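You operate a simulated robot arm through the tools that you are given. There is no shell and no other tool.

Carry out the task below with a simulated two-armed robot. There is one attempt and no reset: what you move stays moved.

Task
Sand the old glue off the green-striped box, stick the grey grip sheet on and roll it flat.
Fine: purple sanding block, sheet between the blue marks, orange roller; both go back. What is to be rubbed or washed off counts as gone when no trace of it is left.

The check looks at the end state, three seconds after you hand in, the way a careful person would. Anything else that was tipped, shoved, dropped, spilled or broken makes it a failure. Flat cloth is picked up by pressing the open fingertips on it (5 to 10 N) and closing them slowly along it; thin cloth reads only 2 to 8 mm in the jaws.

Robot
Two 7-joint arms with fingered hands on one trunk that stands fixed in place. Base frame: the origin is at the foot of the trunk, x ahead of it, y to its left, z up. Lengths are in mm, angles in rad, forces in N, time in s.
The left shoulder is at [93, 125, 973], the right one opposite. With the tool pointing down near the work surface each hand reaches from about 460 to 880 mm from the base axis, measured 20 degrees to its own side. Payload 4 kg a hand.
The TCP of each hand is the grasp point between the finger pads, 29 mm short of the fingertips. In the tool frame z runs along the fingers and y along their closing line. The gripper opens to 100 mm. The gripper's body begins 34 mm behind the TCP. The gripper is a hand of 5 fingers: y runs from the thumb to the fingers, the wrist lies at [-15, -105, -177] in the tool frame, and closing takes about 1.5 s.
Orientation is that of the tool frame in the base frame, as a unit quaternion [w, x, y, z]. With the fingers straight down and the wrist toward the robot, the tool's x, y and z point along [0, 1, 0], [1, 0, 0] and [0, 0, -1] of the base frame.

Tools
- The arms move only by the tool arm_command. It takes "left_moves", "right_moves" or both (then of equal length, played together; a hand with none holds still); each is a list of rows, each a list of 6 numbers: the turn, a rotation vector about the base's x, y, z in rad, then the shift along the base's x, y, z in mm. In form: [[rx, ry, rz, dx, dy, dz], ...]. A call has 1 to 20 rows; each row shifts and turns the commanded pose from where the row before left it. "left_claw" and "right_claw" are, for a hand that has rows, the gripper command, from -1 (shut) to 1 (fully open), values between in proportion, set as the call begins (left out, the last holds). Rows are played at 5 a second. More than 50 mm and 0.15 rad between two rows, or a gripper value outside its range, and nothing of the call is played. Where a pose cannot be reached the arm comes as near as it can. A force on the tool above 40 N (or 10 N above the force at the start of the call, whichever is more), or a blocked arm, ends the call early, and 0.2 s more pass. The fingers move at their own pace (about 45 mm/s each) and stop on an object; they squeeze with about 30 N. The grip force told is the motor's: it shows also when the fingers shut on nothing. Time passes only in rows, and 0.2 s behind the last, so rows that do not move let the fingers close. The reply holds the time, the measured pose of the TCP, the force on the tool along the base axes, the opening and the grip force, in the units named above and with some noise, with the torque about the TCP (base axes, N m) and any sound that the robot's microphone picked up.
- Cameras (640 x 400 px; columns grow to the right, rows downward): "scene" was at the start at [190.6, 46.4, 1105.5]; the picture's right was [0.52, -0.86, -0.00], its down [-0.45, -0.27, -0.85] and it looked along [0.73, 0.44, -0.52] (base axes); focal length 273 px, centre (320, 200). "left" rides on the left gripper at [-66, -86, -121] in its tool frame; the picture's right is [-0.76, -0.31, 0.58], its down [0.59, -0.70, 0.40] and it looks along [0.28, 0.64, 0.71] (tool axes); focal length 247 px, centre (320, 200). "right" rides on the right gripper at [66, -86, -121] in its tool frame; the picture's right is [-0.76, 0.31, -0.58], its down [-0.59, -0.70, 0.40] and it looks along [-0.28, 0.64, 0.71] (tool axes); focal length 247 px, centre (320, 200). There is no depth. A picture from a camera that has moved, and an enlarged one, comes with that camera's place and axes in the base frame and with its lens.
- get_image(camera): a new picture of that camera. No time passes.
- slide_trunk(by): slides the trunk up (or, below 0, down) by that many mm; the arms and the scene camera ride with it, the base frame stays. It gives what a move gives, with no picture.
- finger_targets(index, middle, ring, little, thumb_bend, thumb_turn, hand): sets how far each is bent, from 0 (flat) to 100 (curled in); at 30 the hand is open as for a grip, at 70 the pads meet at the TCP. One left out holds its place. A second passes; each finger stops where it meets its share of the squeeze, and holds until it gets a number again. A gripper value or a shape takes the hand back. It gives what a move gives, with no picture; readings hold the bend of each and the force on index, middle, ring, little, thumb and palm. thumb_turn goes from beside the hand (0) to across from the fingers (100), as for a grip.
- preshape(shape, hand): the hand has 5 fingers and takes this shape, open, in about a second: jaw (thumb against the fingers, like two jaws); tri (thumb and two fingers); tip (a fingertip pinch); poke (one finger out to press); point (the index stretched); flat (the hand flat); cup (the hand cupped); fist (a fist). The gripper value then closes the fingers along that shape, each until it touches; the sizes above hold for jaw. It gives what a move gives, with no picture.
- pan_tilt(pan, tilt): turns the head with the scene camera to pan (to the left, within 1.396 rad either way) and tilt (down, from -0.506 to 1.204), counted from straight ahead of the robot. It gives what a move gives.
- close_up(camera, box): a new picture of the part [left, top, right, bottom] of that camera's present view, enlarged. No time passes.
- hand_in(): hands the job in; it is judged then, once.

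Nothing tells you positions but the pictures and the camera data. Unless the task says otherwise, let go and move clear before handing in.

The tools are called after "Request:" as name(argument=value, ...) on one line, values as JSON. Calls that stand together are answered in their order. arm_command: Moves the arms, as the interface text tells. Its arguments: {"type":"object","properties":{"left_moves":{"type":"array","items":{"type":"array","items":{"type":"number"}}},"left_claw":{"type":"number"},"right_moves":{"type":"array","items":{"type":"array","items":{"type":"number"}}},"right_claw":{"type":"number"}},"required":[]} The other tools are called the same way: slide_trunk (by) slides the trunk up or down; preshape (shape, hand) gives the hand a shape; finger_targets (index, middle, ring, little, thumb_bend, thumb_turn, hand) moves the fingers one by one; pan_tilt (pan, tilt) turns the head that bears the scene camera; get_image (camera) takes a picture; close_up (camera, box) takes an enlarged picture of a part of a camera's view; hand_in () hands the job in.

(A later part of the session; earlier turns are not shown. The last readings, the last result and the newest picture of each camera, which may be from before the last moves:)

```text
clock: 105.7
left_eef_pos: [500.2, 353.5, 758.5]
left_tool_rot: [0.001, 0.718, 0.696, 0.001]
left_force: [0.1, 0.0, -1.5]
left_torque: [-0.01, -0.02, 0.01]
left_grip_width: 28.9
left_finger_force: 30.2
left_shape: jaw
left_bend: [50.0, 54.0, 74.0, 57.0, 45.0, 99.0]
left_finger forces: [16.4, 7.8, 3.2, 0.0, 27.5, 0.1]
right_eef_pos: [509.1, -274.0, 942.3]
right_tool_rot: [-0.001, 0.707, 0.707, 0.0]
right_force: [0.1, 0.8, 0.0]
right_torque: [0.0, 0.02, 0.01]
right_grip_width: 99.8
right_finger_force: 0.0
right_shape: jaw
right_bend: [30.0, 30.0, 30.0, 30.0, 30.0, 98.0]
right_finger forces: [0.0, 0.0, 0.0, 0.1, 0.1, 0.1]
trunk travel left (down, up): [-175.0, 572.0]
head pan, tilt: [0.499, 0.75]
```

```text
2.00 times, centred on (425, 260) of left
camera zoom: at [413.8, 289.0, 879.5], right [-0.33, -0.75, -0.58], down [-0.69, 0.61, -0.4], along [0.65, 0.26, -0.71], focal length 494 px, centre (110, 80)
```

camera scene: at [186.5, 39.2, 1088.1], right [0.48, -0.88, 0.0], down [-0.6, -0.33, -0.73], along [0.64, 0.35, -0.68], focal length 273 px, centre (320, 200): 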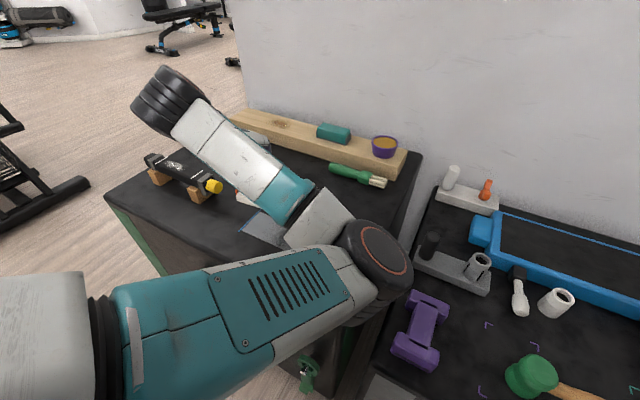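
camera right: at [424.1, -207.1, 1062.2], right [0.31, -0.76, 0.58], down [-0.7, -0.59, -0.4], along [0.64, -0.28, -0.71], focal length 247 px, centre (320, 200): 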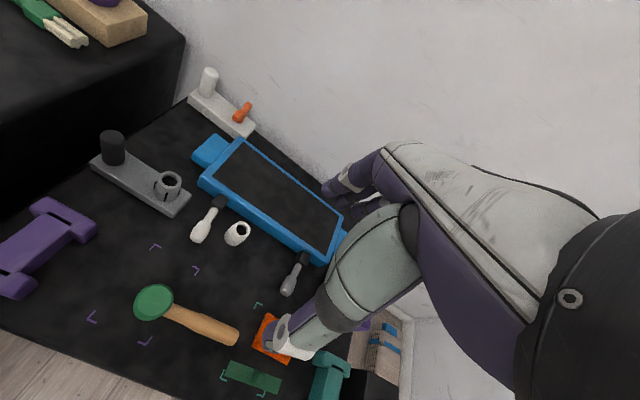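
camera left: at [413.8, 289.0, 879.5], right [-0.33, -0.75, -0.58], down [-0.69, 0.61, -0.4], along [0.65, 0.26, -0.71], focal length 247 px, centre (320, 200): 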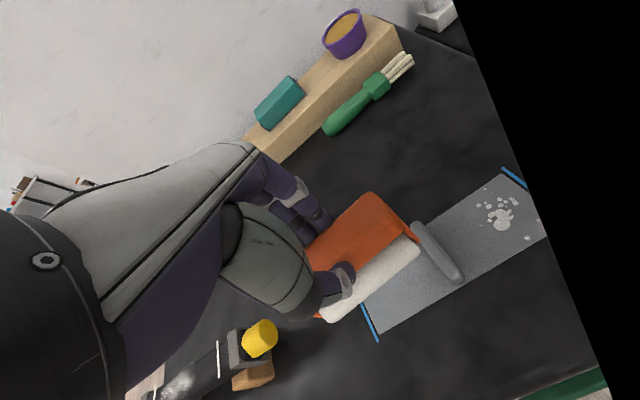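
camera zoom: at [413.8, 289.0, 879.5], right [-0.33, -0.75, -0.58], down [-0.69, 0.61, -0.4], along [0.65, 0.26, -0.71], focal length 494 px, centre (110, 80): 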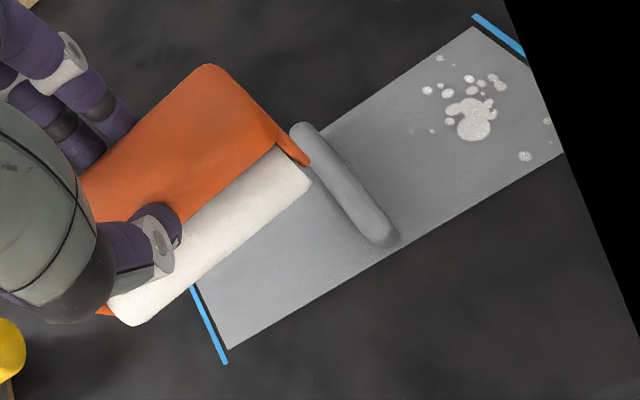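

The roller's tab-side end is at y ≈ 299 and the tab face at about 303. I'll shift +8.5 in y and come down in stages.

Request:
arm_command(left_moves=[[0, 0, 0, 0, 8.5, 0], [0, 0, 0, 0, 0, -20], [0, 0, 0, 0, 0, -20], [0, 0, 0, 0, 0, -15], [0, 0, 0, 0, 0, 0]])

Request:
get_image(camera="scene")

Request:
get_image(camera="left")

Request:
close_up(camera="left", box=[290, 160, 560, 360])

```text
clock: 106.9
left_eef_pos: [500.1, 360.7, 704.8]
left_tool_rot: [0.001, 0.717, 0.697, 0.0]
left_force: [0.4, -0.2, -1.8]
left_torque: [0.01, 0.01, 0.01]
left_grip_width: 29.0
left_finger_force: 30.4
left_shape: jaw
left_bend: [50.0, 54.0, 74.0, 57.0, 45.0, 99.0]
left_finger forces: [16.5, 7.7, 3.2, 0.1, 27.5, 0.0]
right_eef_pos: [508.9, -274.4, 941.7]
right_tool_rot: [0.0, 0.707, 0.707, 0.0]
right_force: [-0.9, 0.4, -0.1]
right_torque: [0.0, 0.02, -0.01]
right_grip_width: 100.0
right_finger_force: 0.0
right_shape: jaw
right_bend: [30.0, 30.0, 30.0, 30.0, 30.0, 98.0]
right_finger forces: [0.0, 0.0, 0.0, 0.1, 0.1, 0.0]
trunk travel left (down, up): [-175.0, 572.0]
head pan, tilt: [0.499, 0.75]
```

```text
taken
camera scene: at [186.5, 39.3, 1088.1], right [0.48, -0.88, 0.0], down [-0.6, -0.33, -0.73], along [0.64, 0.35, -0.68], focal length 273 px, centre (320, 200)
```

scene: 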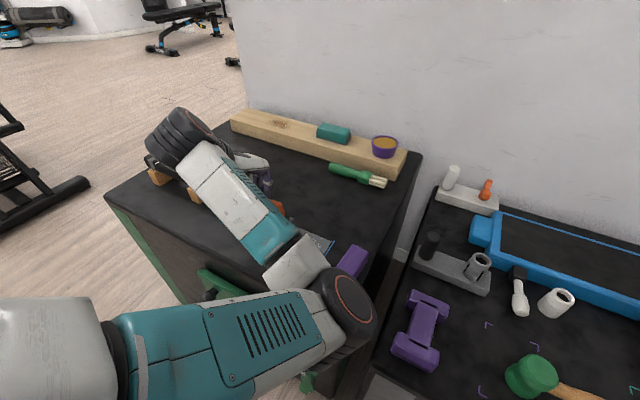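

```text
taken
camera left: at [412.7, 297.1, 824.7], right [-0.33, -0.75, -0.58], down [-0.69, 0.61, -0.4], along [0.65, 0.26, -0.71], focal length 247 px, centre (320, 200)
```

left: 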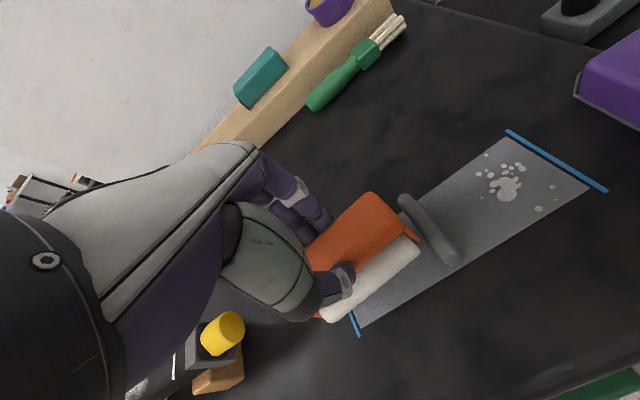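

```text
2.00 times, centred on (425, 260) of left
camera zoom: at [412.7, 297.1, 824.7], right [-0.33, -0.75, -0.58], down [-0.69, 0.61, -0.4], along [0.65, 0.26, -0.71], focal length 494 px, centre (110, 80)
```

zoom: 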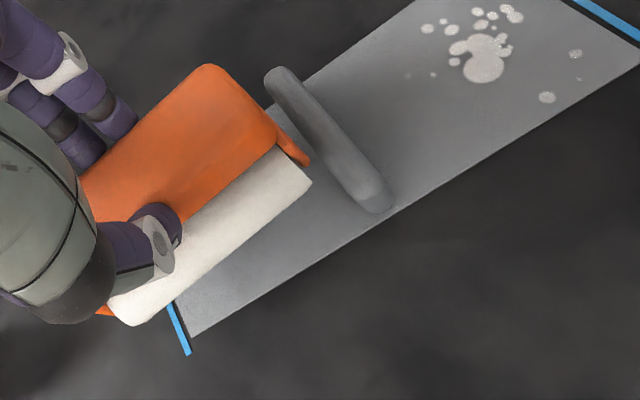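

The wrist view is clear now, and the roller's end flange is about 3–4 mm from the tab. I'll lower it to contact.

Request:
arm_command(left_moves=[[0, 0, 0, 0, 0.5, -15], [0, 0, 0, 0, 0, -10], [0, 0, 0, 0, 0, -3], [0, 0, 0, 0, 0, -1], [0, 0, 0, 0, 0, 0]])

Request:
close_up(camera="left", box=[290, 160, 560, 360])

```text
clock: 108.1
left_eef_pos: [500.8, 362.2, 674.9]
left_tool_rot: [0.0, 0.718, 0.696, 0.0]
left_force: [0.1, -0.7, 3.5]
left_torque: [-0.02, -0.1, 0.01]
left_grip_width: 28.9
left_finger_force: 30.1
left_shape: jaw
left_bend: [50.0, 54.0, 74.0, 57.0, 45.0, 99.0]
left_finger forces: [16.6, 7.8, 3.3, 0.1, 28.0, 0.0]
right_eef_pos: [508.5, -274.4, 941.5]
right_tool_rot: [0.0, 0.707, 0.707, 0.0]
right_force: [0.6, 0.6, -0.4]
right_torque: [-0.01, -0.01, -0.01]
right_grip_width: 99.7
right_finger_force: 0.1
right_shape: jaw
right_bend: [30.0, 30.0, 30.0, 30.0, 30.0, 98.0]
right_finger forces: [0.0, 0.1, 0.0, 0.1, 0.1, 0.0]
trunk travel left (down, up): [-175.0, 572.0]
head pan, tilt: [0.499, 0.75]
```

```text
2.00 times, centred on (425, 260) of left
camera zoom: at [412.3, 298.3, 795.5], right [-0.33, -0.75, -0.58], down [-0.68, 0.61, -0.4], along [0.65, 0.26, -0.71], focal length 494 px, centre (110, 80)
```

zoom: 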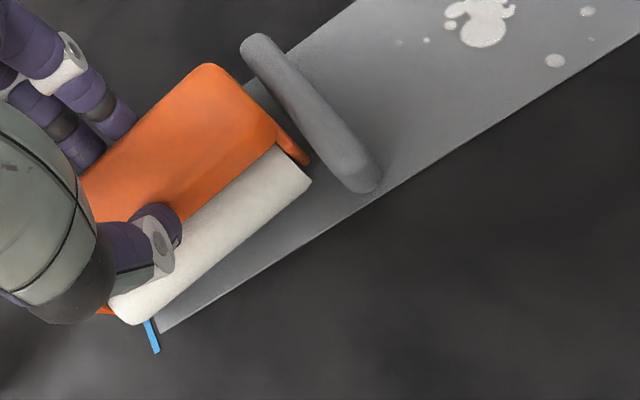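

Contact is 3.5 N. I'll add a little pressure and roll toward +x.

Request:
arm_command(left_moves=[[0, 0, 0, 0, 0, -0.8], [0, 0, 0, 6, 0, 0], [0, 0, 0, 7, 0, 0], [0, 0, 0, 7, 0, 0], [0, 0, 0, 7, 0, 0], [0, 0, 0, 5, 0, 0], [0, 0, 0, 0, 0, 0]])

Request:
get_image(camera="left")

```text
clock: 109.7
left_eef_pos: [533.2, 361.9, 674.4]
left_tool_rot: [0.0, 0.717, 0.697, 0.0]
left_force: [-3.0, -0.4, 10.0]
left_torque: [0.0, 0.16, -0.03]
left_grip_width: 29.4
left_finger_force: 30.1
left_shape: jaw
left_bend: [50.0, 54.0, 74.0, 57.0, 45.0, 99.0]
left_finger forces: [16.6, 7.9, 3.3, 0.0, 31.0, 0.0]
right_eef_pos: [508.2, -274.7, 941.6]
right_tool_rot: [0.0, 0.707, 0.707, 0.001]
right_force: [-0.2, 0.2, -0.1]
right_torque: [-0.01, 0.02, 0.04]
right_grip_width: 99.7
right_finger_force: 0.0
right_shape: jaw
right_bend: [30.0, 30.0, 30.0, 30.0, 30.0, 98.0]
right_finger forces: [0.1, 0.0, 0.1, 0.0, 0.0, 0.1]
trunk travel left (down, up): [-175.0, 572.0]
head pan, tilt: [0.499, 0.75]
```

```text
taken
camera left: at [445.0, 298.3, 795.1], right [-0.33, -0.75, -0.58], down [-0.69, 0.61, -0.4], along [0.65, 0.26, -0.71], focal length 247 px, centre (320, 200)
```

left: 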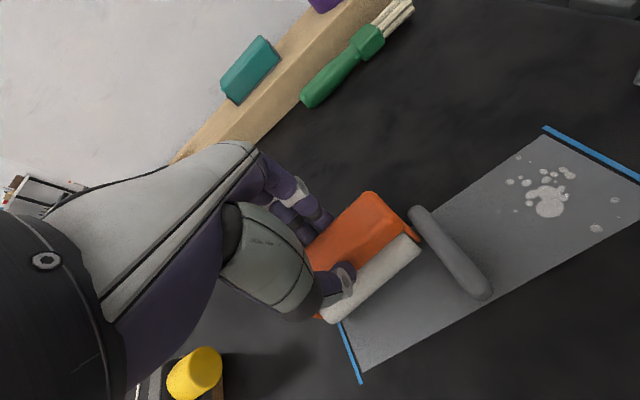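

The sheet is holding its place, with about 4 mm to each mark. I'll roll back toward −x across the full width.

Request:
arm_command(left_moves=[[0, 0, 0, -6, 0, 0], [0, 0, 0, -7, 0, 0], [0, 0, 0, -7, 0, 0], [0, 0, 0, -7, 0, 0], [0, 0, 0, -7, 0, 0], [0, 0, 0, -7, 0, 0], [0, 0, 0, -7, 0, 0], [0, 0, 0, -7, 0, 0], [0, 0, 0, -6, 0, 0], [0, 0, 0, 0, 0, 0]])

Request:
get_image(camera="left")

```text
clock: 111.9
left_eef_pos: [471.2, 362.2, 674.1]
left_tool_rot: [-0.001, 0.718, 0.697, 0.0]
left_force: [0.7, -0.2, 5.8]
left_torque: [0.01, -0.15, 0.03]
left_grip_width: 29.2
left_finger_force: 29.8
left_shape: jaw
left_bend: [50.0, 54.0, 74.0, 57.0, 45.0, 99.0]
left_finger forces: [17.6, 8.7, 3.4, 0.1, 28.5, 0.0]
right_eef_pos: [508.4, -274.3, 942.3]
right_tool_rot: [-0.001, 0.707, 0.707, 0.0]
right_force: [-0.5, 0.3, -0.1]
right_torque: [0.02, -0.06, -0.04]
right_grip_width: 99.7
right_finger_force: 0.0
right_shape: jaw
right_bend: [30.0, 30.0, 30.0, 30.0, 30.0, 98.0]
right_finger forces: [0.0, 0.0, 0.0, 0.0, 0.0, 0.0]
trunk travel left (down, up): [-175.0, 572.0]
head pan, tilt: [0.499, 0.75]
```

```text
taken
camera left: at [383.6, 297.2, 795.4], right [-0.33, -0.75, -0.58], down [-0.69, 0.61, -0.4], along [0.65, 0.26, -0.71], focal length 247 px, centre (320, 200)
```

left: 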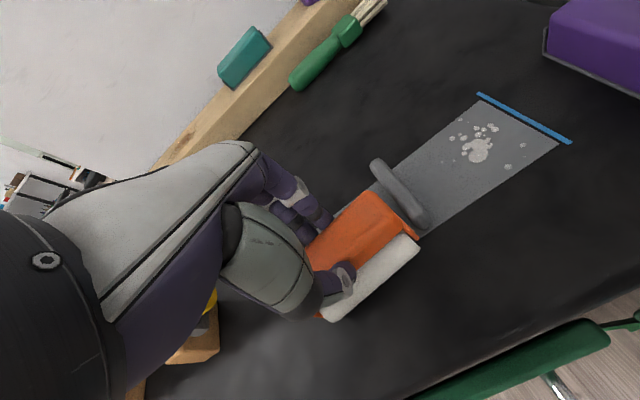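

A small −x creep of about 2 mm. One more +x pass on this half should balance it, and then I'll lift off and check.

Request:
arm_command(left_moves=[[0, 0, 0, 6, 0, 0], [0, 0, 0, 7, 0, 0], [0, 0, 0, 7, 0, 0], [0, 0, 0, 7, 0, 0], [0, 0, 0, 7, 0, 0], [0, 0, 0, 7, 0, 0], [0, 0, 0, 7, 0, 0], [0, 0, 0, 7, 0, 0], [0, 0, 0, 5, 0, 0], [0, 0, 0, 0, 0, 0], [0, 0, 0, 0, 0, 15], [0, 0, 0, -10, 0, 25], [0, 0, 0, -20, 0, 25], [0, 0, 0, 0, 0, 0]])

Request:
get_image(camera="left")

Request:
close_up(camera="left", box=[290, 120, 620, 380])

```text
clock: 114.9
left_eef_pos: [500.8, 364.3, 740.2]
left_tool_rot: [0.0, 0.717, 0.697, -0.001]
left_force: [0.4, -0.1, -1.0]
left_torque: [-0.02, 0.0, 0.0]
left_grip_width: 29.4
left_finger_force: 30.2
left_shape: jaw
left_bend: [50.0, 54.0, 74.0, 57.0, 45.0, 99.0]
left_finger forces: [17.0, 8.0, 3.4, 0.0, 28.3, 0.0]
right_eef_pos: [508.5, -274.0, 941.5]
right_tool_rot: [0.0, 0.707, 0.707, 0.0]
right_force: [0.5, 0.5, 0.5]
right_torque: [0.04, -0.01, -0.02]
right_grip_width: 99.8
right_finger_force: 0.0
right_shape: jaw
right_bend: [30.0, 30.0, 30.0, 30.0, 30.0, 98.0]
right_finger forces: [0.0, 0.1, 0.0, 0.1, 0.0, 0.0]
trunk travel left (down, up): [-175.0, 572.0]
head pan, tilt: [0.499, 0.75]
```

```text
taken
camera left: at [414.6, 299.3, 860.6], right [-0.33, -0.75, -0.58], down [-0.69, 0.61, -0.4], along [0.65, 0.26, -0.71], focal length 247 px, centre (320, 200)
```

left: 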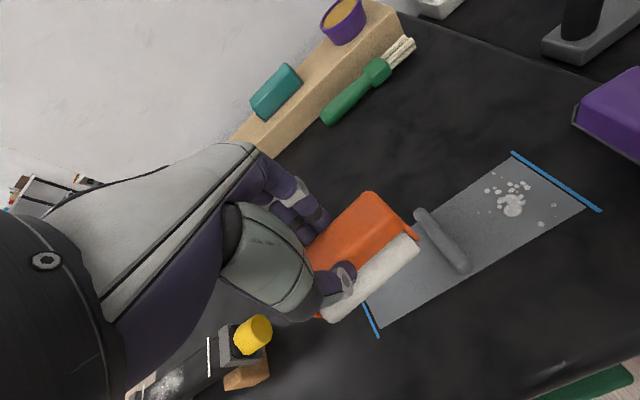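

```text
1.54 times, centred on (455, 250) of left
camera zoom: at [414.6, 299.3, 860.6], right [-0.33, -0.75, -0.58], down [-0.69, 0.61, -0.4], along [0.65, 0.26, -0.71], focal length 380 px, centre (112, 123)
```

zoom: 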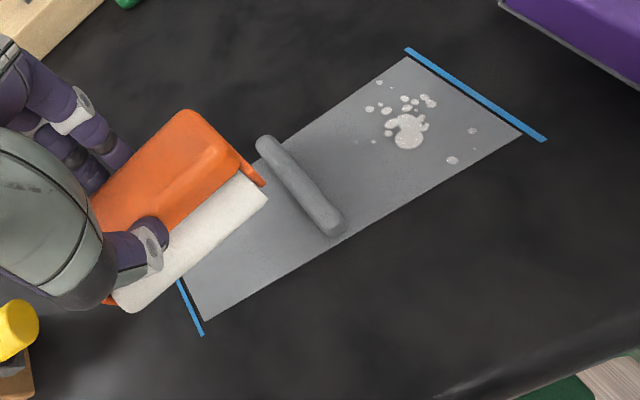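

The left half is done and the sheet is centred: x 466–533, about 5 mm to the left mark and 4 mm to the right, yaw ≈ 0. I'll move the roller over the right half, watching the elbow.

Request:
arm_command(left_moves=[[0, 0, 0, 0, -25, 0], [0, 0, 0, 0, -30, 0], [0, 0, 0, 0, -30, 0], [0, 0, 0, 0, -30, 0], [0, 0, 0, 0, 0, 0]])

Request:
get_image(camera="scene")

Request:
get_image(camera="left")

```text
clock: 116.1
left_eef_pos: [500.9, 247.9, 738.0]
left_tool_rot: [0.0, 0.718, 0.697, -0.001]
left_force: [0.7, 0.5, -0.4]
left_torque: [0.0, -0.02, 0.0]
left_grip_width: 29.3
left_finger_force: 30.0
left_shape: jaw
left_bend: [50.0, 54.0, 74.0, 57.0, 45.0, 99.0]
left_finger forces: [17.0, 8.0, 3.4, 0.0, 28.3, 0.1]
right_eef_pos: [509.7, -273.5, 941.6]
right_tool_rot: [0.0, 0.708, 0.707, 0.0]
right_force: [-0.1, 0.4, -0.2]
right_torque: [-0.02, 0.0, 0.0]
right_grip_width: 99.7
right_finger_force: 0.0
right_shape: jaw
right_bend: [30.0, 30.0, 30.0, 30.0, 30.0, 98.0]
right_finger forces: [0.1, 0.0, 0.1, 0.0, 0.0, 0.0]
trunk travel left (down, up): [-175.0, 572.0]
head pan, tilt: [0.499, 0.75]
```

```text
taken
camera scene: at [186.5, 39.2, 1088.1], right [0.48, -0.88, 0.0], down [-0.6, -0.33, -0.73], along [0.64, 0.35, -0.68], focal length 273 px, centre (320, 200)
```

scene: 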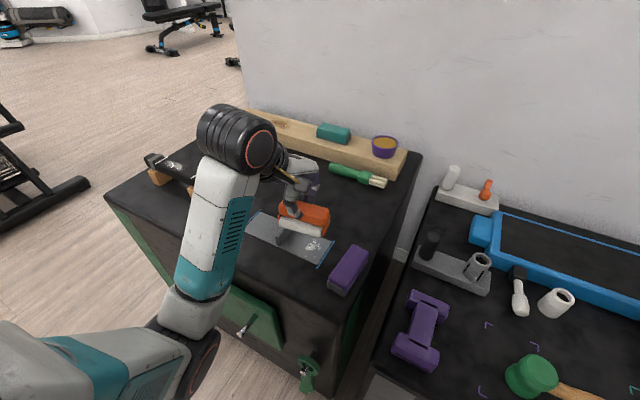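

```text
taken
camera left: at [413.1, 184.2, 858.5], right [-0.33, -0.75, -0.58], down [-0.69, 0.61, -0.4], along [0.65, 0.26, -0.71], focal length 247 px, centre (320, 200)
```

left: 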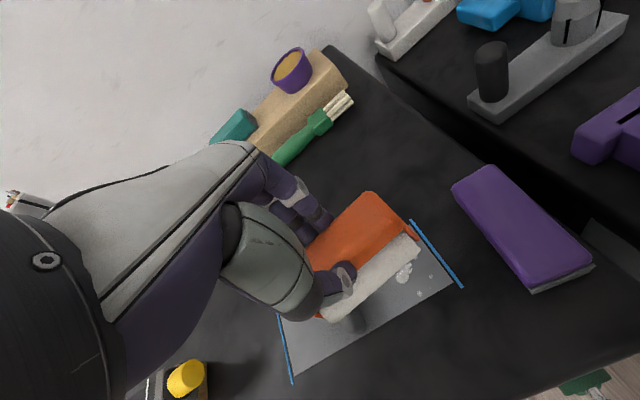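

The elbow has moved back to the left, so both views are clear. I'll check the clearance to the tab.

Request:
close_up(camera="scene", box=[235, 180, 355, 275])

Request:
close_up(camera="left", box=[270, 170, 500, 390])

```text
4.21 times, centred on (295, 228) of scene
camera zoom: at [186.5, 39.2, 1088.1], right [0.48, -0.88, 0.0], down [-0.6, -0.33, -0.73], along [0.64, 0.35, -0.68], focal length 1150 px, centre (425, 84)
```

zoom: 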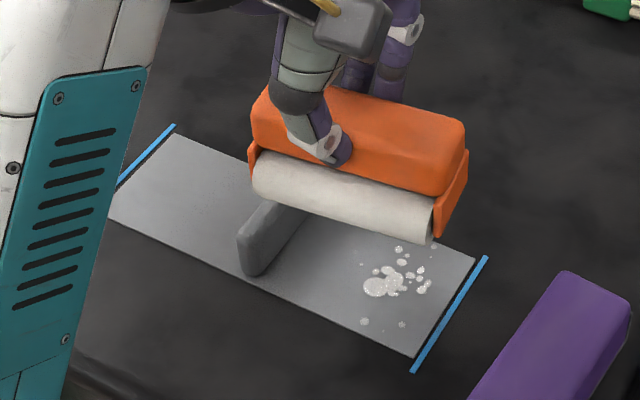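

```text
1.82 times, centred on (385, 280) of left
camera zoom: at [413.1, 184.2, 858.5], right [-0.33, -0.75, -0.58], down [-0.69, 0.61, -0.4], along [0.65, 0.26, -0.71], focal length 449 px, centre (202, 54)
```

zoom: 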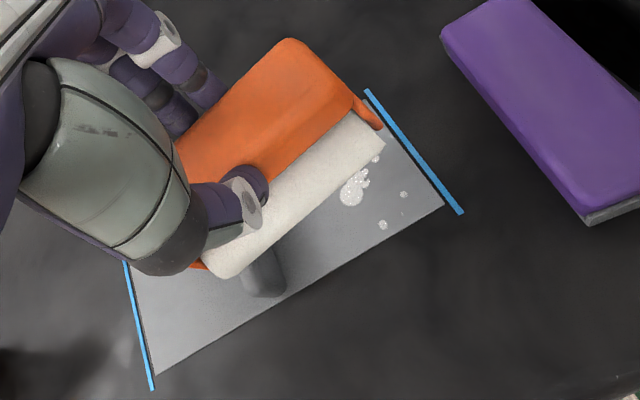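

The roller's tab-side flange is close to the tab, so I'll shift −3 mm for margin and come down in stages.

Request:
arm_command(left_moves=[[0, 0, 0, 0, -3, 0], [0, 0, 0, 0, 0, -18], [0, 0, 0, 0, 0, -15], [0, 0, 0, 0, 0, 0]])

Request:
close_up(camera="scene", box=[235, 180, 355, 275])

Request:
get_image(camera="scene")

```text
clock: 117.1
left_eef_pos: [499.5, 244.7, 704.7]
left_tool_rot: [0.0, 0.718, 0.696, 0.0]
left_force: [0.6, -1.2, 0.2]
left_torque: [0.08, -0.04, 0.0]
left_grip_width: 29.0
left_finger_force: 30.0
left_shape: jaw
left_bend: [50.0, 54.0, 74.0, 57.0, 45.0, 99.0]
left_finger forces: [16.9, 8.0, 3.5, 0.0, 28.6, 0.0]
right_eef_pos: [509.1, -275.2, 942.5]
right_tool_rot: [0.0, 0.707, 0.707, 0.0]
right_force: [0.5, 0.8, -0.2]
right_torque: [0.01, 0.0, -0.01]
right_grip_width: 99.6
right_finger_force: 0.0
right_shape: jaw
right_bend: [30.0, 30.0, 30.0, 30.0, 30.0, 98.0]
right_finger forces: [0.1, 0.0, 0.0, 0.0, 0.0, 0.0]
trunk travel left (down, up): [-175.0, 572.0]
head pan, tilt: [0.499, 0.75]
```

```text
4.21 times, centred on (295, 228) of scene
camera zoom: at [186.3, 39.2, 1088.2], right [0.48, -0.88, 0.0], down [-0.6, -0.33, -0.73], along [0.64, 0.35, -0.68], focal length 1150 px, centre (425, 84)
```

zoom: 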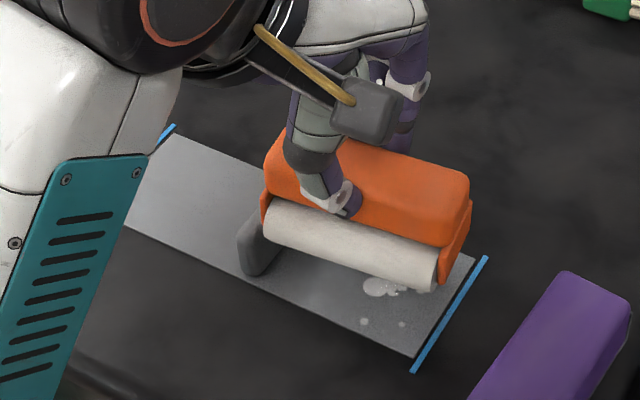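

```text
taken
camera scene: at [186.3, 39.2, 1088.2], right [0.48, -0.88, 0.0], down [-0.6, -0.33, -0.73], along [0.64, 0.35, -0.68], focal length 273 px, centre (320, 200)
```

scene: 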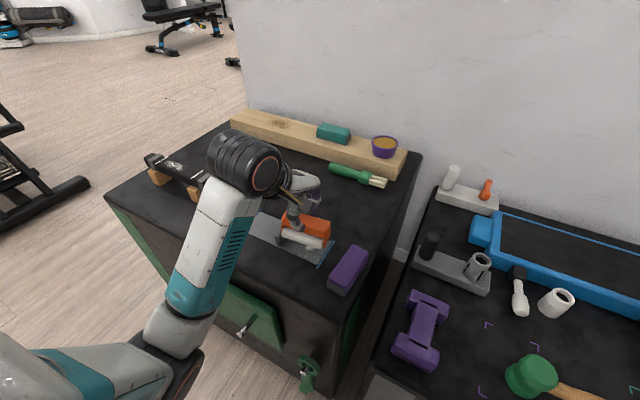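

Request:
close_up(camera="scene", box=[270, 205, 330, 255])

Request:
close_up(camera="left", box=[270, 170, 500, 390])

```text
8.00 times, centred on (300, 230) of scene
camera zoom: at [186.3, 39.2, 1088.2], right [0.48, -0.88, 0.0], down [-0.6, -0.33, -0.73], along [0.64, 0.35, -0.68], focal length 2185 px, centre (480, -40)
```

zoom: 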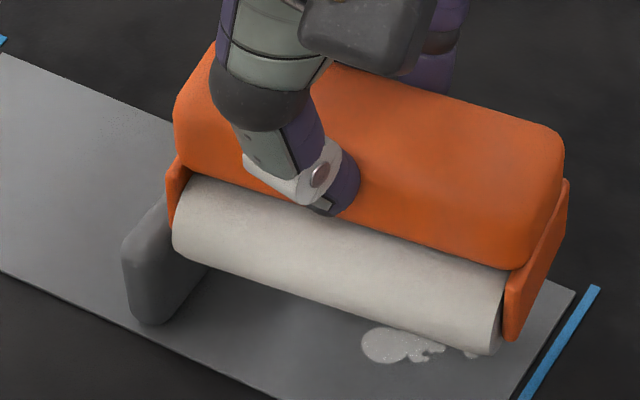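

```text
1.82 times, centred on (385, 280) of left
camera zoom: at [413.2, 180.8, 825.1], right [-0.33, -0.75, -0.58], down [-0.69, 0.61, -0.4], along [0.65, 0.26, -0.71], focal length 449 px, centre (202, 54)
```

zoom: 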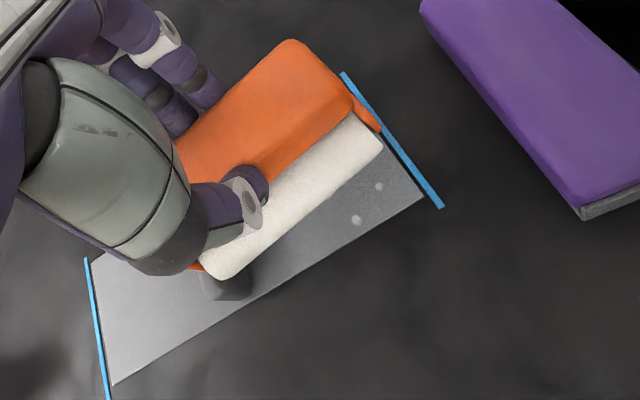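

Request:
arm_command(left_moves=[[0, 0, 0, 0, -1.5, 0], [0, 0, 0, 0, 0, -4], [0, 0, 0, 0, 0, -4], [0, 0, 0, 0, 0, -4], [0, 0, 0, 0, 0, 0]])

Request:
close_up(camera="scene", box=[235, 180, 355, 275])

```text
clock: 118.3
left_eef_pos: [501.6, 243.9, 693.6]
left_tool_rot: [0.0, 0.717, 0.697, 0.001]
left_force: [-1.3, -2.3, 6.7]
left_torque: [0.2, -0.09, -0.04]
left_grip_width: 29.4
left_finger_force: 30.1
left_shape: jaw
left_bend: [51.0, 54.0, 74.0, 57.0, 45.0, 98.0]
left_finger forces: [15.2, 10.3, 3.3, 0.0, 29.6, 0.0]
right_eef_pos: [508.4, -274.4, 941.4]
right_tool_rot: [0.0, 0.708, 0.707, 0.0]
right_force: [0.2, 0.2, 0.2]
right_torque: [0.01, -0.01, -0.01]
right_grip_width: 99.6
right_finger_force: 0.0
right_shape: jaw
right_bend: [30.0, 30.0, 30.0, 30.0, 30.0, 98.0]
right_finger forces: [0.1, 0.0, 0.1, 0.0, 0.0, 0.1]
trunk travel left (down, up): [-175.0, 572.0]
head pan, tilt: [0.499, 0.75]
```

```text
4.21 times, centred on (295, 228) of scene
camera zoom: at [186.0, 38.8, 1088.2], right [0.48, -0.88, 0.0], down [-0.6, -0.33, -0.73], along [0.64, 0.35, -0.68], focal length 1150 px, centre (425, 84)
```

zoom: 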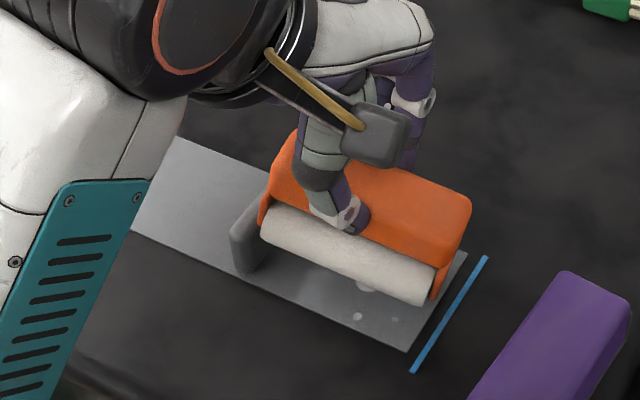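

The flange is touching the tab, so I'll back up immediately.

Request:
arm_command(left_moves=[[0, 0, 0, 0, 0, 6], [0, 0, 0, 0, 0, 10], [0, 0, 0, 0, 0, 20], [0, 0, 0, 0, 0, 0]])

Request:
close_up(camera="scene", box=[235, 180, 355, 275])

Request:
close_up(camera="left", box=[270, 170, 500, 390])

```text
clock: 119.3
left_eef_pos: [502.1, 244.3, 729.8]
left_tool_rot: [-0.001, 0.718, 0.696, 0.0]
left_force: [0.5, -0.3, -1.4]
left_torque: [0.03, 0.0, 0.01]
left_grip_width: 29.2
left_finger_force: 29.7
left_shape: jaw
left_bend: [50.0, 54.0, 73.0, 57.0, 45.0, 98.0]
left_finger forces: [16.8, 8.1, 3.3, 0.0, 28.0, 0.0]
right_eef_pos: [509.4, -273.7, 942.1]
right_tool_rot: [0.0, 0.707, 0.708, -0.001]
right_force: [-0.3, -0.6, 0.0]
right_torque: [0.0, 0.0, 0.02]
right_grip_width: 100.1
right_finger_force: 0.1
right_shape: jaw
right_bend: [30.0, 30.0, 30.0, 30.0, 30.0, 98.0]
right_finger forces: [0.0, 0.0, 0.0, 0.0, 0.0, 0.0]
trunk travel left (down, up): [-175.0, 572.0]
head pan, tilt: [0.499, 0.75]
```

```text
4.21 times, centred on (295, 228) of scene
camera zoom: at [186.5, 39.3, 1088.1], right [0.48, -0.88, 0.0], down [-0.6, -0.33, -0.73], along [0.64, 0.35, -0.68], focal length 1150 px, centre (425, 84)
```

zoom: 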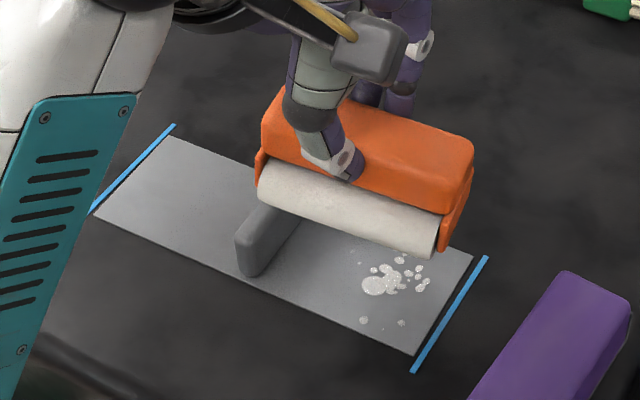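

```text
1.82 times, centred on (385, 280) of left
camera zoom: at [414.3, 179.5, 850.2], right [-0.33, -0.75, -0.58], down [-0.69, 0.61, -0.4], along [0.65, 0.26, -0.71], focal length 449 px, centre (202, 54)
```

zoom: 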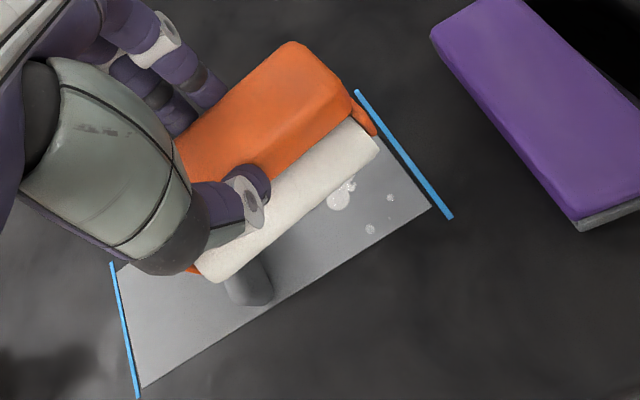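

Request:
close_up(camera="scene", box=[275, 190, 355, 250])

```text
6.67 times, centred on (315, 220) of scene
camera zoom: at [186.5, 39.3, 1088.1], right [0.48, -0.88, 0.0], down [-0.6, -0.33, -0.73], along [0.64, 0.35, -0.68], focal length 1821 px, centre (353, 67)
```

zoom: 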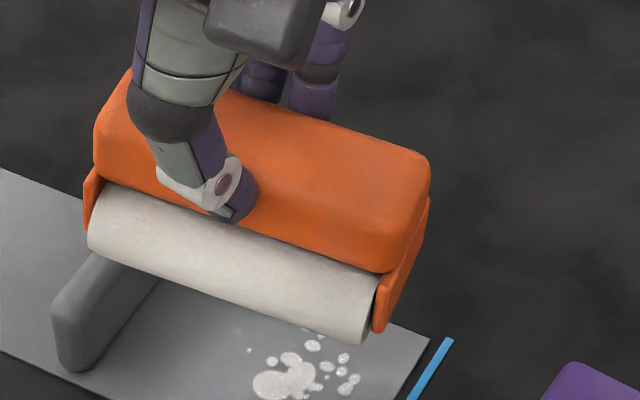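

The roller is level but yawed about +0.085 in the grip. I'll square it up, shift 8 mm further from the tab and come down again with force checks. The sheet itself is still centred (298.2, yaw 0.024).

Request:
arm_command(left_moves=[[0, 0, -0.085, -2, -4, 0], [0, 0, 0, 0, -4, 0], [0, 0, 0, 0, 0, -12], [0, 0, 0, 0, 0, -12], [0, 0, 0, 0, 0, -6], [0, 0, 0, 0, 0, 0]])

Request:
close_up(camera="scene", box=[235, 180, 355, 275])

Request:
close_up(camera="left", box=[270, 170, 500, 390])

```text
clock: 120.7
left_eef_pos: [498.6, 234.0, 700.0]
left_tool_rot: [0.0, 0.747, 0.665, -0.001]
left_force: [0.3, 0.1, -0.5]
left_torque: [0.02, -0.01, -0.01]
left_grip_width: 29.2
left_finger_force: 30.5
left_shape: jaw
left_bend: [50.0, 54.0, 73.0, 57.0, 45.0, 98.0]
left_finger forces: [16.9, 8.0, 3.3, 0.1, 28.0, 0.1]
right_eef_pos: [508.5, -274.7, 941.6]
right_tool_rot: [0.0, 0.707, 0.707, 0.0]
right_force: [0.6, 0.6, -0.4]
right_torque: [0.04, -0.04, 0.04]
right_grip_width: 99.9
right_finger_force: 0.1
right_shape: jaw
right_bend: [30.0, 30.0, 30.0, 30.0, 30.0, 98.0]
right_finger forces: [0.0, 0.0, 0.0, 0.0, 0.0, 0.1]
trunk travel left (down, up): [-175.0, 572.0]
head pan, tilt: [0.499, 0.75]
```

```text
4.21 times, centred on (295, 228) of scene
camera zoom: at [186.5, 39.3, 1088.1], right [0.48, -0.88, 0.0], down [-0.6, -0.33, -0.73], along [0.64, 0.35, -0.68], focal length 1150 px, centre (425, 84)
```

zoom: 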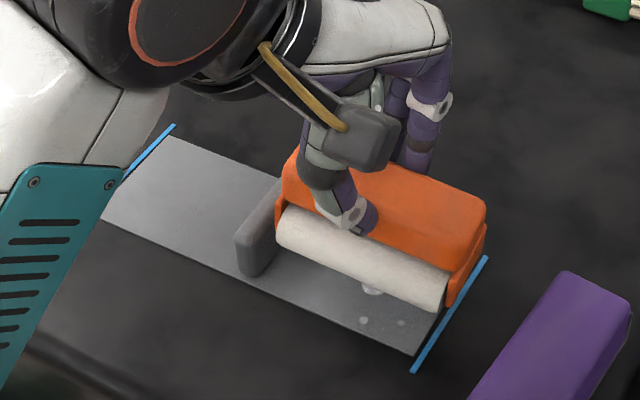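

```text
1.82 times, centred on (385, 280) of left
camera zoom: at [406.8, 178.1, 820.1], right [-0.39, -0.72, -0.58], down [-0.63, 0.67, -0.4], along [0.67, 0.21, -0.71], focal length 449 px, centre (202, 54)
```

zoom: 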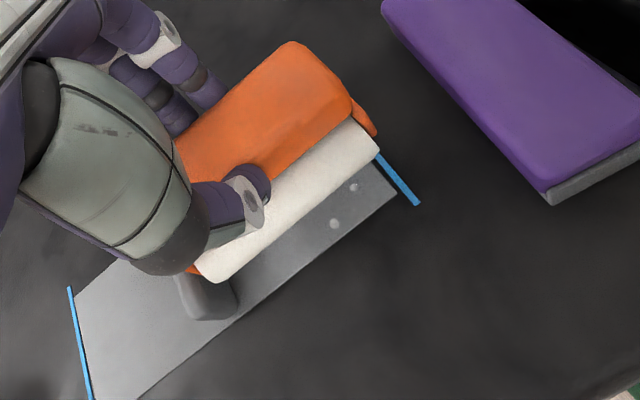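

Request:
arm_command(left_moves=[[0, 0, 0, 0, 0, -6], [0, 0, 0, 0, 0, -6], [0, 0, 0, 0, 0, -6], [0, 0, 0, 0, 0, -4], [0, 0, 0, 0, 0, 0]])

Request:
close_up(camera="scene", box=[235, 180, 355, 275])

```text
clock: 121.9
left_eef_pos: [498.4, 234.2, 676.7]
left_tool_rot: [0.0, 0.747, 0.665, -0.001]
left_force: [-0.6, -0.2, 0.4]
left_torque: [-0.03, 0.04, 0.0]
left_grip_width: 29.2
left_finger_force: 30.5
left_shape: jaw
left_bend: [50.0, 54.0, 73.0, 57.0, 45.0, 98.0]
left_finger forces: [17.1, 8.0, 3.3, 0.0, 28.0, 0.1]
right_eef_pos: [508.4, -273.8, 942.2]
right_tool_rot: [-0.001, 0.707, 0.707, 0.0]
right_force: [0.1, 0.3, -0.1]
right_torque: [-0.03, -0.01, -0.01]
right_grip_width: 99.6
right_finger_force: 0.1
right_shape: jaw
right_bend: [30.0, 30.0, 30.0, 30.0, 30.0, 98.0]
right_finger forces: [0.0, 0.1, 0.0, 0.0, 0.0, 0.0]
trunk travel left (down, up): [-175.0, 572.0]
head pan, tilt: [0.499, 0.75]
```

```text
4.21 times, centred on (295, 228) of scene
camera zoom: at [186.4, 39.3, 1088.1], right [0.48, -0.88, 0.0], down [-0.6, -0.33, -0.73], along [0.64, 0.35, -0.68], focal length 1150 px, centre (425, 84)
```

zoom: 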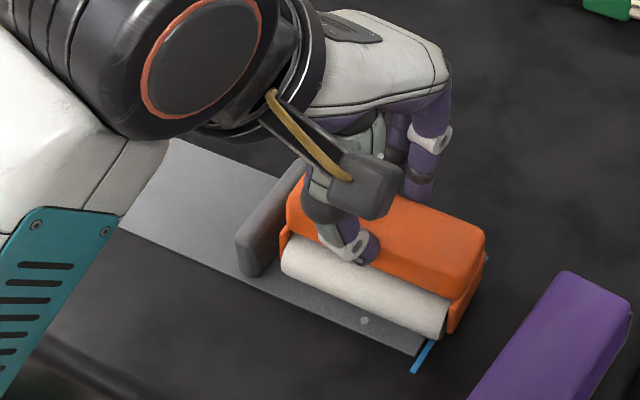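

The roller is down beside the tab with no contact. Next I'll lower it to the sheet and roll.

Request:
arm_command(left_moves=[[0, 0, 0, 0, 0, -1], [0, 0, 0, 0, 0, -1], [0, 0, 0, 0, 0, -0.7], [0, 0, 0, 0, 0, 0]])

```text
clock: 122.9
left_eef_pos: [499.2, 236.4, 677.4]
left_tool_rot: [0.0, 0.747, 0.665, 0.0]
left_force: [0.6, 2.0, 4.3]
left_torque: [-0.08, 0.05, 0.0]
left_grip_width: 29.2
left_finger_force: 30.1
left_shape: jaw
left_bend: [50.0, 54.0, 73.0, 57.0, 45.0, 99.0]
left_finger forces: [17.5, 7.6, 3.3, 0.0, 28.4, 0.0]
right_eef_pos: [508.4, -273.2, 942.9]
right_tool_rot: [0.0, 0.707, 0.707, 0.0]
right_force: [-0.5, 0.0, 0.4]
right_torque: [0.02, -0.01, -0.01]
right_grip_width: 99.6
right_finger_force: 0.2
right_shape: jaw
right_bend: [30.0, 30.0, 30.0, 30.0, 30.0, 98.0]
right_finger forces: [0.0, 0.0, 0.0, 0.1, 0.0, 0.0]
trunk travel left (down, up): [-175.0, 572.0]
head pan, tilt: [0.499, 0.75]
```

Request:
arm_command(left_moves=[[0, 0, 0, 0, 0, -0.8], [0, 0, 0, 6, 0, 0], [0, 0, 0, 7, 0, 0], [0, 0, 0, 7, 0, 0], [0, 0, 0, 7, 0, 0], [0, 0, 0, 6, 0, 0], [0, 0, 0, 0, 0, 0]])

Request:
get_image(camera="left")

Request:
close_up(camera="scene", box=[235, 180, 355, 275])

```text
clock: 124.5
left_eef_pos: [531.2, 235.2, 674.9]
left_tool_rot: [0.001, 0.747, 0.664, -0.001]
left_force: [-0.7, -0.3, 3.8]
left_torque: [-0.13, 0.08, -0.04]
left_grip_width: 29.1
left_finger_force: 30.0
left_shape: jaw
left_bend: [50.0, 54.0, 73.0, 57.0, 45.0, 99.0]
left_finger forces: [17.2, 7.1, 3.3, 0.0, 28.8, 0.0]
right_eef_pos: [509.1, -274.2, 942.4]
right_tool_rot: [0.0, 0.707, 0.707, 0.0]
right_force: [-0.1, 0.3, -1.2]
right_torque: [-0.02, 0.01, -0.02]
right_grip_width: 99.8
right_finger_force: 0.0
right_shape: jaw
right_bend: [30.0, 30.0, 30.0, 30.0, 30.0, 98.0]
right_finger forces: [0.0, 0.1, 0.0, 0.1, 0.0, 0.1]
trunk travel left (down, up): [-175.0, 572.0]
head pan, tilt: [0.499, 0.75]
```

```text
taken
camera left: at [440.2, 178.9, 795.2], right [-0.39, -0.72, -0.58], down [-0.63, 0.67, -0.4], along [0.67, 0.21, -0.71], focal length 247 px, centre (320, 200)
```

left: 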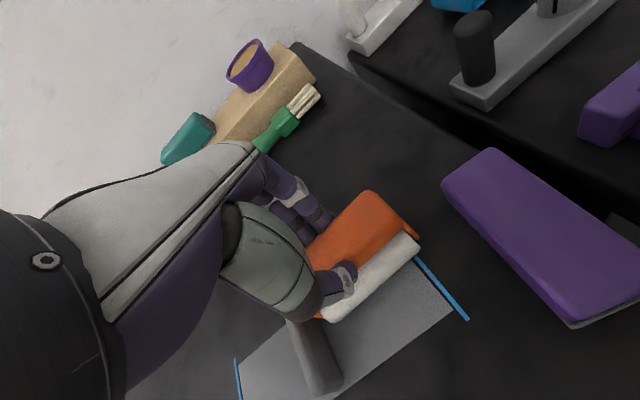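

```text
4.21 times, centred on (295, 228) of scene
camera zoom: at [186.1, 39.2, 1088.2], right [0.48, -0.88, 0.0], down [-0.6, -0.33, -0.73], along [0.64, 0.35, -0.68], focal length 1150 px, centre (425, 84)
```

zoom: 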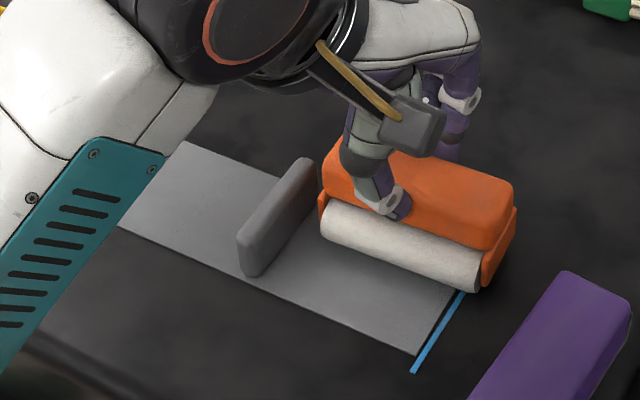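

The white speckles on the sheet are vanishing as I roll. They look like the bubbles that have to be rolled out. I'll zoom in to check for traces.

Request:
close_up(camera="scene", box=[285, 225, 355, 275])

Request:
close_up(camera="left", box=[280, 230, 480, 400])

```text
8.00 times, centred on (320, 250) of scene
camera zoom: at [186.1, 39.2, 1088.2], right [0.48, -0.88, 0.0], down [-0.6, -0.33, -0.73], along [0.64, 0.35, -0.68], focal length 2185 px, centre (320, -200)
```

zoom: 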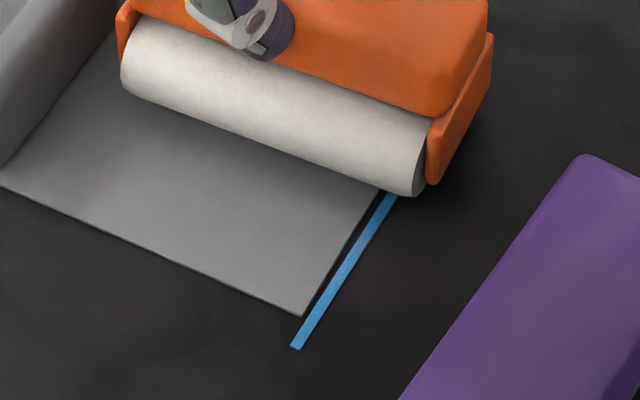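

```text
2.35 times, centred on (380, 315) of left
camera zoom: at [440.2, 178.9, 795.2], right [-0.39, -0.72, -0.58], down [-0.63, 0.67, -0.4], along [0.67, 0.21, -0.71], focal length 581 px, centre (179, -71)
```

zoom: 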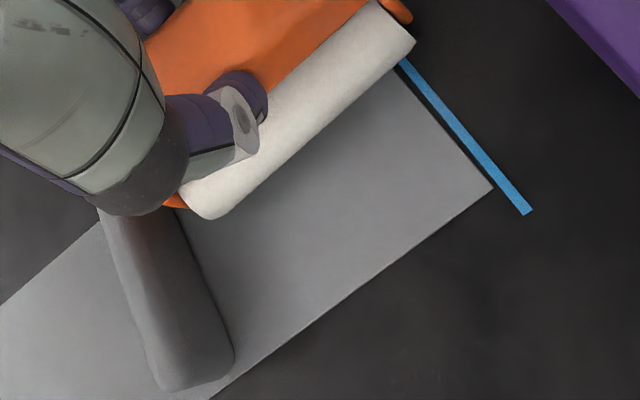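

No speckles remain in the visible part. I'll roll back across the full width with slightly more pressure.

Request:
arm_command(left_moves=[[0, 0, 0, -4, 0, -0.5], [0, 0, 0, -7, 0, 0], [0, 0, 0, -7, 0, 0], [0, 0, 0, -7, 0, 0], [0, 0, 0, -7, 0, 0], [0, 0, 0, -7, 0, 0], [0, 0, 0, -7, 0, 0], [0, 0, 0, -7, 0, 0], [0, 0, 0, -6, 0, 0], [0, 0, 0, 0, 0, 0]])

Request:
close_up(camera="scene", box=[235, 180, 355, 275])

Request:
get_image(camera="left")

```text
clock: 126.7
left_eef_pos: [473.1, 235.2, 673.6]
left_tool_rot: [0.0, 0.747, 0.665, 0.0]
left_force: [1.1, -0.8, 4.9]
left_torque: [-0.1, -0.02, 0.03]
left_grip_width: 29.2
left_finger_force: 29.9
left_shape: jaw
left_bend: [50.0, 54.0, 73.0, 57.0, 45.0, 98.0]
left_finger forces: [18.7, 7.4, 3.3, 0.0, 28.2, 0.0]
right_eef_pos: [508.5, -274.3, 941.6]
right_tool_rot: [0.0, 0.707, 0.707, -0.001]
right_force: [0.3, 0.4, 0.3]
right_torque: [0.0, 0.0, 0.0]
right_grip_width: 99.8
right_finger_force: 0.1
right_shape: jaw
right_bend: [30.0, 30.0, 30.0, 30.0, 30.0, 98.0]
right_finger forces: [0.0, 0.1, 0.0, 0.1, 0.0, 0.0]
trunk travel left (down, up): [-175.0, 572.0]
head pan, tilt: [0.499, 0.75]
```

```text
4.21 times, centred on (295, 228) of scene
camera zoom: at [186.2, 39.2, 1088.2], right [0.48, -0.88, 0.0], down [-0.6, -0.33, -0.73], along [0.64, 0.35, -0.68], focal length 1150 px, centre (425, 84)
```

zoom: 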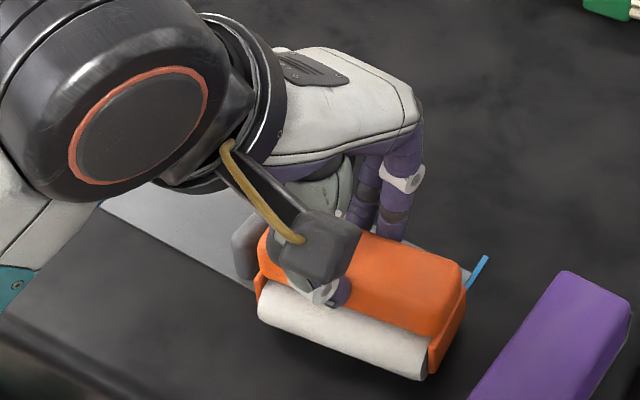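

```text
taken
camera left: at [380.9, 178.6, 794.9], right [-0.39, -0.72, -0.58], down [-0.63, 0.67, -0.4], along [0.67, 0.21, -0.71], focal length 247 px, centre (320, 200)
```

left: 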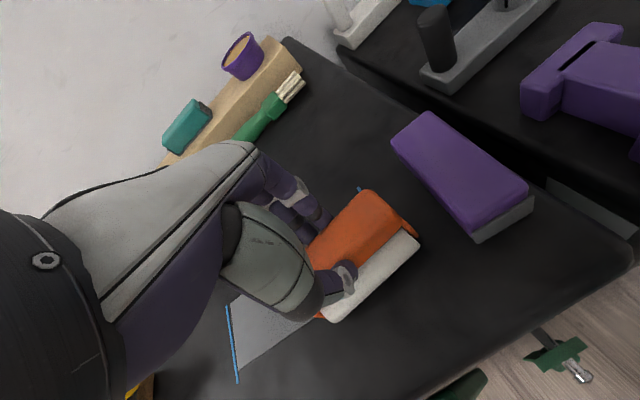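

One more +x pass to balance the drag, then I'll lift and inspect.

Request:
arm_command(left_moves=[[0, 0, 0, 6, 0, 0], [0, 0, 0, 7, 0, 0], [0, 0, 0, 7, 0, 0], [0, 0, 0, 7, 0, 0], [0, 0, 0, 7, 0, 0], [0, 0, 0, 7, 0, 0], [0, 0, 0, 7, 0, 0], [0, 0, 0, 7, 0, 0], [0, 0, 0, 4, 0, 0], [0, 0, 0, 0, 0, 0], [0, 0, 0, 0, 0, 15], [0, 0, 0, 0, 0, 25], [0, 0, 0, 0, 0, 30], [0, 0, 0, 0, 0, 0]])

Request:
close_up(camera="scene", box=[225, 180, 355, 280])

Request:
get_image(camera="left")

```text
clock: 129.7
left_eef_pos: [531.4, 236.3, 744.5]
left_tool_rot: [-0.002, 0.747, 0.665, 0.0]
left_force: [-0.8, 0.0, -2.0]
left_torque: [-0.02, 0.02, 0.0]
left_grip_width: 29.0
left_finger_force: 30.0
left_shape: jaw
left_bend: [50.0, 54.0, 73.0, 57.0, 45.0, 98.0]
left_finger forces: [17.4, 7.4, 3.7, 0.0, 28.5, 0.0]
right_eef_pos: [509.5, -273.4, 941.6]
right_tool_rot: [0.001, 0.707, 0.707, 0.0]
right_force: [-0.3, -0.1, 0.5]
right_torque: [0.03, 0.0, -0.01]
right_grip_width: 99.8
right_finger_force: 0.0
right_shape: jaw
right_bend: [30.0, 30.0, 30.0, 30.0, 30.0, 98.0]
right_finger forces: [0.0, 0.0, 0.0, 0.1, 0.0, 0.0]
trunk travel left (down, up): [-175.0, 572.0]
head pan, tilt: [0.499, 0.75]
```

```text
4.00 times, centred on (290, 230) of scene
camera zoom: at [186.5, 39.2, 1088.0], right [0.48, -0.88, 0.0], down [-0.6, -0.33, -0.73], along [0.64, 0.35, -0.68], focal length 1092 px, centre (440, 80)
```

zoom: 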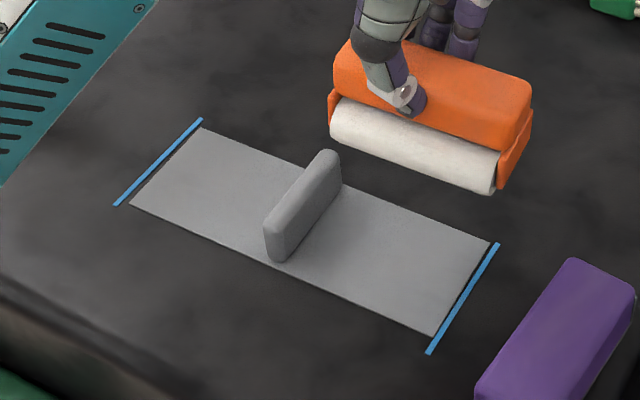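

```text
taken
camera left: at [439.4, 178.2, 864.8], right [-0.39, -0.72, -0.58], down [-0.63, 0.67, -0.4], along [0.67, 0.21, -0.71], focal length 247 px, centre (320, 200)
```

left: 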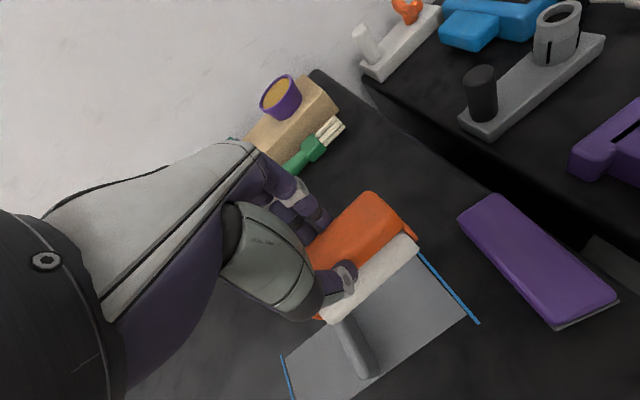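

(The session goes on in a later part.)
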